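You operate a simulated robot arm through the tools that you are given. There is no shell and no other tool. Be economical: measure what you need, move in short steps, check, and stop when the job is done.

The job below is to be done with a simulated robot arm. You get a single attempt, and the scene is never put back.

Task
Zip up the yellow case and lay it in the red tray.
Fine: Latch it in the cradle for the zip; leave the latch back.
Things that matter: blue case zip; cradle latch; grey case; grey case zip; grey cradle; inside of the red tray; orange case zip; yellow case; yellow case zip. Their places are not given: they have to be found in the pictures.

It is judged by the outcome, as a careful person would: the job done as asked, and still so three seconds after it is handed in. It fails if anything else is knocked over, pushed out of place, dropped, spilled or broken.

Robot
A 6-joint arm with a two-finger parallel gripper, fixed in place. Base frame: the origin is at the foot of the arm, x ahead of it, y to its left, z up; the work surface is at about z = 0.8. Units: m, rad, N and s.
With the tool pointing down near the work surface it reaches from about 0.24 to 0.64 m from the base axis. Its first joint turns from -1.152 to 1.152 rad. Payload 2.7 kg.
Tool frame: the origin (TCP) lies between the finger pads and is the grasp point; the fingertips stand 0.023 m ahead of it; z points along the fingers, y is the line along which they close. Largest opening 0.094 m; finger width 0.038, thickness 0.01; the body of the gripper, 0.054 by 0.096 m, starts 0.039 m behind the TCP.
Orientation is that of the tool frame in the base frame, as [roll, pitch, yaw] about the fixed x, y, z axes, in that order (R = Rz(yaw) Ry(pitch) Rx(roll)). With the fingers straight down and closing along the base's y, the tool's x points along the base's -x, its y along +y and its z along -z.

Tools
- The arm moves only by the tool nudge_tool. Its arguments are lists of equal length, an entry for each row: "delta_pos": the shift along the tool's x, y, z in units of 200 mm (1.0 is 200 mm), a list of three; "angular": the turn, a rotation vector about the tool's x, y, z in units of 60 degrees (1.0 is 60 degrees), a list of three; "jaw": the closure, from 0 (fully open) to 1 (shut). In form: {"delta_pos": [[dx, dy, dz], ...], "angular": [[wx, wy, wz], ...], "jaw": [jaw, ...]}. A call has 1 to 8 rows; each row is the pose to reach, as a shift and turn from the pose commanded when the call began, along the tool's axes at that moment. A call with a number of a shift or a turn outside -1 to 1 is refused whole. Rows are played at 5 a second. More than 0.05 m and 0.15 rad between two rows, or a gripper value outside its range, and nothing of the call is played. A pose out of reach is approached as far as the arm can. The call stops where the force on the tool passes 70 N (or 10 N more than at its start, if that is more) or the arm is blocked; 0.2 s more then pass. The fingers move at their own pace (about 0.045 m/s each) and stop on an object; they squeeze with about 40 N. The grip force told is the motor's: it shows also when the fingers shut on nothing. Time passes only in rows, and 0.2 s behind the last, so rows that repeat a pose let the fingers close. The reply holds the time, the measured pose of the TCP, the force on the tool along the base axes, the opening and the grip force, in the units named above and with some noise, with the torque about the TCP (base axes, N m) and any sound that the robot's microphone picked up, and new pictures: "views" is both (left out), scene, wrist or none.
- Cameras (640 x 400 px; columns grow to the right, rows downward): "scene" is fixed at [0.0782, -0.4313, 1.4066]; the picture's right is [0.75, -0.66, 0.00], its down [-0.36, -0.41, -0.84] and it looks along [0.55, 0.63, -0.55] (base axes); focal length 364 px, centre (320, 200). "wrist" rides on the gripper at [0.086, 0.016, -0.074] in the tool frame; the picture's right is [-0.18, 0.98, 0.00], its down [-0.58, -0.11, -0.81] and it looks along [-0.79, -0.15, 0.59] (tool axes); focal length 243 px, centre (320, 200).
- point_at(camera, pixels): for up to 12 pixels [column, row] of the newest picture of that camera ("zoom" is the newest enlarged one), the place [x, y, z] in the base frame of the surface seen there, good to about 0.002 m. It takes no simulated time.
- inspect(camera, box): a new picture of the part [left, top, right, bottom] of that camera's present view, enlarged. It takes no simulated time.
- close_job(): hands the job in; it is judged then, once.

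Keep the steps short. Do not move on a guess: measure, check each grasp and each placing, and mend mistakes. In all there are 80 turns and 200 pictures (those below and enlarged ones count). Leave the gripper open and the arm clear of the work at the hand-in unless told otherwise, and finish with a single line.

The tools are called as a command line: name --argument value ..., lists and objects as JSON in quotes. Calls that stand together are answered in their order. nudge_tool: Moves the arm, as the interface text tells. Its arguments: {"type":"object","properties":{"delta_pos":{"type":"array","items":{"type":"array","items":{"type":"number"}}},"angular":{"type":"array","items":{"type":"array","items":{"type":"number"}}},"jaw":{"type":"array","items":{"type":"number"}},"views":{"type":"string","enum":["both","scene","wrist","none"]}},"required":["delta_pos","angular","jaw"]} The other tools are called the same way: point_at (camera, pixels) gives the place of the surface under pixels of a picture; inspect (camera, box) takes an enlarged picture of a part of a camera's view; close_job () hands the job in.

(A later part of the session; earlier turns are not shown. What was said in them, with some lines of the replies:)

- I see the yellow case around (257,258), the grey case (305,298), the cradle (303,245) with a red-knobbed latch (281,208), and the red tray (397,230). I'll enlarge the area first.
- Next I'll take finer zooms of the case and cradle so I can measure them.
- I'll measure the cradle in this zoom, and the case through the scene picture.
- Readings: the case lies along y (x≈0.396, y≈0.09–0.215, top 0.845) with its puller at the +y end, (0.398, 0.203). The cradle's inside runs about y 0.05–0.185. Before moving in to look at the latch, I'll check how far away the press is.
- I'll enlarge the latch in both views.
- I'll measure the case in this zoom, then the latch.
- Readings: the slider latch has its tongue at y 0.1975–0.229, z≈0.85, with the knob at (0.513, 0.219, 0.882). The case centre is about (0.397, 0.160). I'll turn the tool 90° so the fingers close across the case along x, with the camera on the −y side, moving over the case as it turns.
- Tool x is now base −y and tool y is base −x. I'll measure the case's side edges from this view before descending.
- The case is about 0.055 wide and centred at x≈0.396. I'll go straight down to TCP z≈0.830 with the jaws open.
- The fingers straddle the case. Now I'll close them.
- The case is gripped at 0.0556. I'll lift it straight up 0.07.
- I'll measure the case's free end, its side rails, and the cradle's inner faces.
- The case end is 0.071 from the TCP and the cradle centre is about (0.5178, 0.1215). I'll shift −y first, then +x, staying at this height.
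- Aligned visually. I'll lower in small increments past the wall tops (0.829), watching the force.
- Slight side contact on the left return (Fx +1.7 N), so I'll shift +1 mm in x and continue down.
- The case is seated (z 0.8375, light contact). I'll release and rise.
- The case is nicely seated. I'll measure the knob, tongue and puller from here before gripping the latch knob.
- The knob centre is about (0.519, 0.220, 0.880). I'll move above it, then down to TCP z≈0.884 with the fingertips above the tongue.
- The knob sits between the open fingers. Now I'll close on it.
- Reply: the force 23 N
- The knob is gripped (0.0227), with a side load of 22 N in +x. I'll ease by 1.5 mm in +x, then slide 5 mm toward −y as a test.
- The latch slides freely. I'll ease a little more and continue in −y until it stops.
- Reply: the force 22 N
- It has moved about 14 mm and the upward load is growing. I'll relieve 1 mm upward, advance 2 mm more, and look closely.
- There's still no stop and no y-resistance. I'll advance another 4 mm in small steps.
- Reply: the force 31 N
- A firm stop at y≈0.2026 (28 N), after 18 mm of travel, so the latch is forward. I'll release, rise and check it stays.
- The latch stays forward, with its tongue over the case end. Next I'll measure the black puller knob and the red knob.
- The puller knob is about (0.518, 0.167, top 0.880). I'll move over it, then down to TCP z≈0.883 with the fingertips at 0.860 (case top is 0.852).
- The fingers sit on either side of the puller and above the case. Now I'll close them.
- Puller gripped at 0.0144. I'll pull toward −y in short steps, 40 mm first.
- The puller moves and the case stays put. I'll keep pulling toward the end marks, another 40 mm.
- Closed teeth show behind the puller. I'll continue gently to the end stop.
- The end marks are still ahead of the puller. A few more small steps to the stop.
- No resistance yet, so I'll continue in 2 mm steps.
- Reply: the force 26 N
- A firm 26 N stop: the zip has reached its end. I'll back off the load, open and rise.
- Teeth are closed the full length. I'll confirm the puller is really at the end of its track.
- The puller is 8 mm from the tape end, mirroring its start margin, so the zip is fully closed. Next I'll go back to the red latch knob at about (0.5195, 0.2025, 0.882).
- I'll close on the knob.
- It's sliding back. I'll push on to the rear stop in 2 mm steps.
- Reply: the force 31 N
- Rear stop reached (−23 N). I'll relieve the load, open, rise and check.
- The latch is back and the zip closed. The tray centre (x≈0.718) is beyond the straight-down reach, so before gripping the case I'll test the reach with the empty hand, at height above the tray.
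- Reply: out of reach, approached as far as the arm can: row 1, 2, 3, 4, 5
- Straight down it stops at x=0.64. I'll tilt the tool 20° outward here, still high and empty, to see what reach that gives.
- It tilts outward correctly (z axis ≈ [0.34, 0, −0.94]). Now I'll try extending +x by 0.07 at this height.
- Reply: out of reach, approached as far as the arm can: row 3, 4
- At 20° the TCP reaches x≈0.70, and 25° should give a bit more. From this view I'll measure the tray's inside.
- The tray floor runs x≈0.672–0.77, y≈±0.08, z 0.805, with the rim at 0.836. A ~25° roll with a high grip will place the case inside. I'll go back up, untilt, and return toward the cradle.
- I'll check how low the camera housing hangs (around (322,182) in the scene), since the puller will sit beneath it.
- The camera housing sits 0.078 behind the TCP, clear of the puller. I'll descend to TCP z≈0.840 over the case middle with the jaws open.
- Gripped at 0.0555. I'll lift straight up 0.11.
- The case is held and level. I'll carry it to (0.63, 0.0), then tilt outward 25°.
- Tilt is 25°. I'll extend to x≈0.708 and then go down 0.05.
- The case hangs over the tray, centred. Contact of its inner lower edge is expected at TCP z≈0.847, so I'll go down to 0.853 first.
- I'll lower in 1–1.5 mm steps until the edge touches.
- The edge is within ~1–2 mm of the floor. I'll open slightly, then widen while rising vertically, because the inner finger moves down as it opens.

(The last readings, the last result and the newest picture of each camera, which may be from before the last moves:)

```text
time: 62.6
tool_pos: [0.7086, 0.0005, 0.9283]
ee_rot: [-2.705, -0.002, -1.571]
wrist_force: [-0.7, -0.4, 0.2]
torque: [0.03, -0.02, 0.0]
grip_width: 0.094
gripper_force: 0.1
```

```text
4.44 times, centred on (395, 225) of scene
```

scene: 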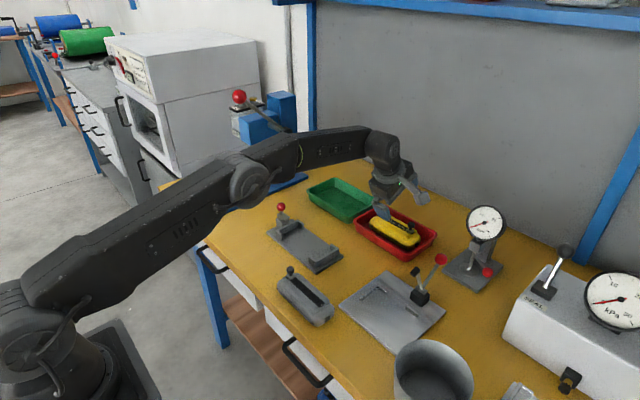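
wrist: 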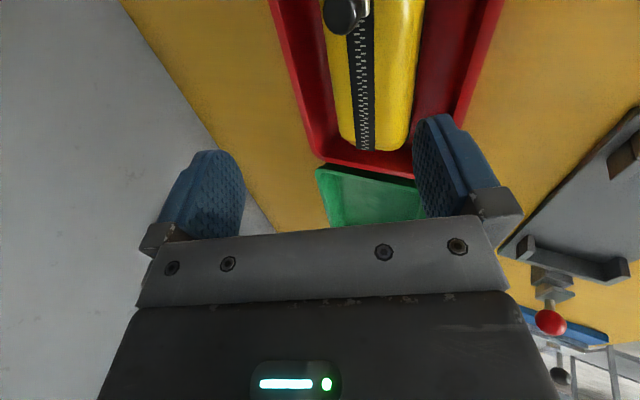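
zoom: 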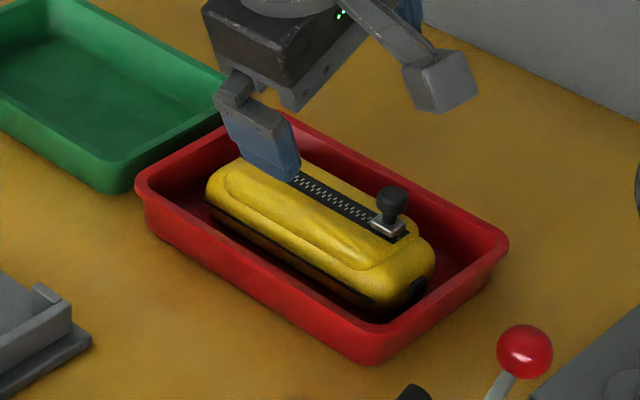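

The case is in the tray. I'll retract the arm upward, inward and untilted, then check that it lies flat.

nudge_tool --delta_pos '[[0, 0.0, -0.2], [0, 0.08, -0.36], [0, 0.2, -0.46], [0, 0.36, -0.55], [0, 0.5, -0.62], [0, 0.5, -0.62]]' --angular '[[0, 0, 0], [-0.105, 0, 0], [-0.21, 0, 0], [-0.315, 0, 0], [-0.4167, 0, 0], [-0.4167, 0, 0]]' --jaw '[0, 0, 0, 0, 0, 0]' --views "both"

inspect --camera "scene" --box '[350, 195, 445, 265]'

point_at --camera "zoom" --pixels '[[230, 180], [270, 160], [310, 240], [360, 210], [380, 265], [425, 245], [370, 180]]'

inspect --camera "scene" --box '[255, 190, 355, 280]'

```text
time: 64.0
tool_pos: [0.5632, 0.0017, 1.0014]
ee_rot: [3.14, 0.0, -1.573]
wrist_force: [0.0, -0.1, 0.8]
torque: [0.0, -0.01, 0.01]
grip_width: 0.0938
gripper_force: 0.2
```

scene: 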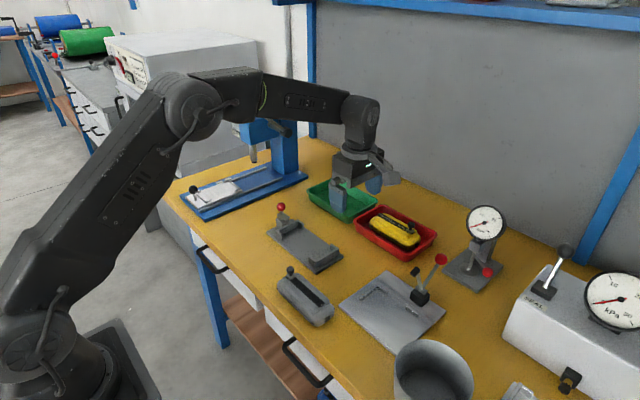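
wrist: 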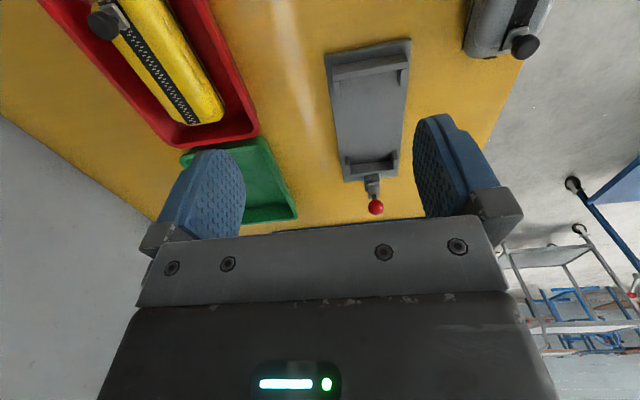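

```text
5.71 times, centred on (398, 230) of scene
```

zoom: 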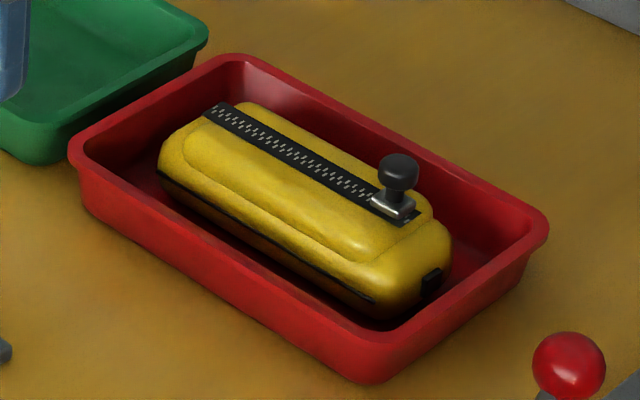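

```text
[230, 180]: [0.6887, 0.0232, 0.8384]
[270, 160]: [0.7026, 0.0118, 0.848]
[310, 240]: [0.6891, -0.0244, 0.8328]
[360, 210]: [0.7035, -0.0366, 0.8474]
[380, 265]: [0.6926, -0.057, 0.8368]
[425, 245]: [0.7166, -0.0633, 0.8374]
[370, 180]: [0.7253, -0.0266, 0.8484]
```

```text
4.44 times, centred on (305, 235) of scene
```

zoom: 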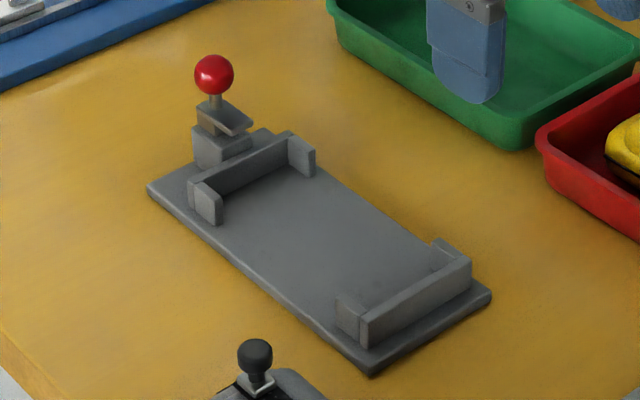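

The case lies flat (top z≈0.848 on both sides) fully inside the red tray with its zip closed. The latch is back, the cradle hasn't moved, and the gripper is open and clear. I'm handing in.

close_job

```text
The job is handed in.
```

The yellow case is zipped shut and lying flat in the red tray, the cradle latch is back, and the job is handed in.
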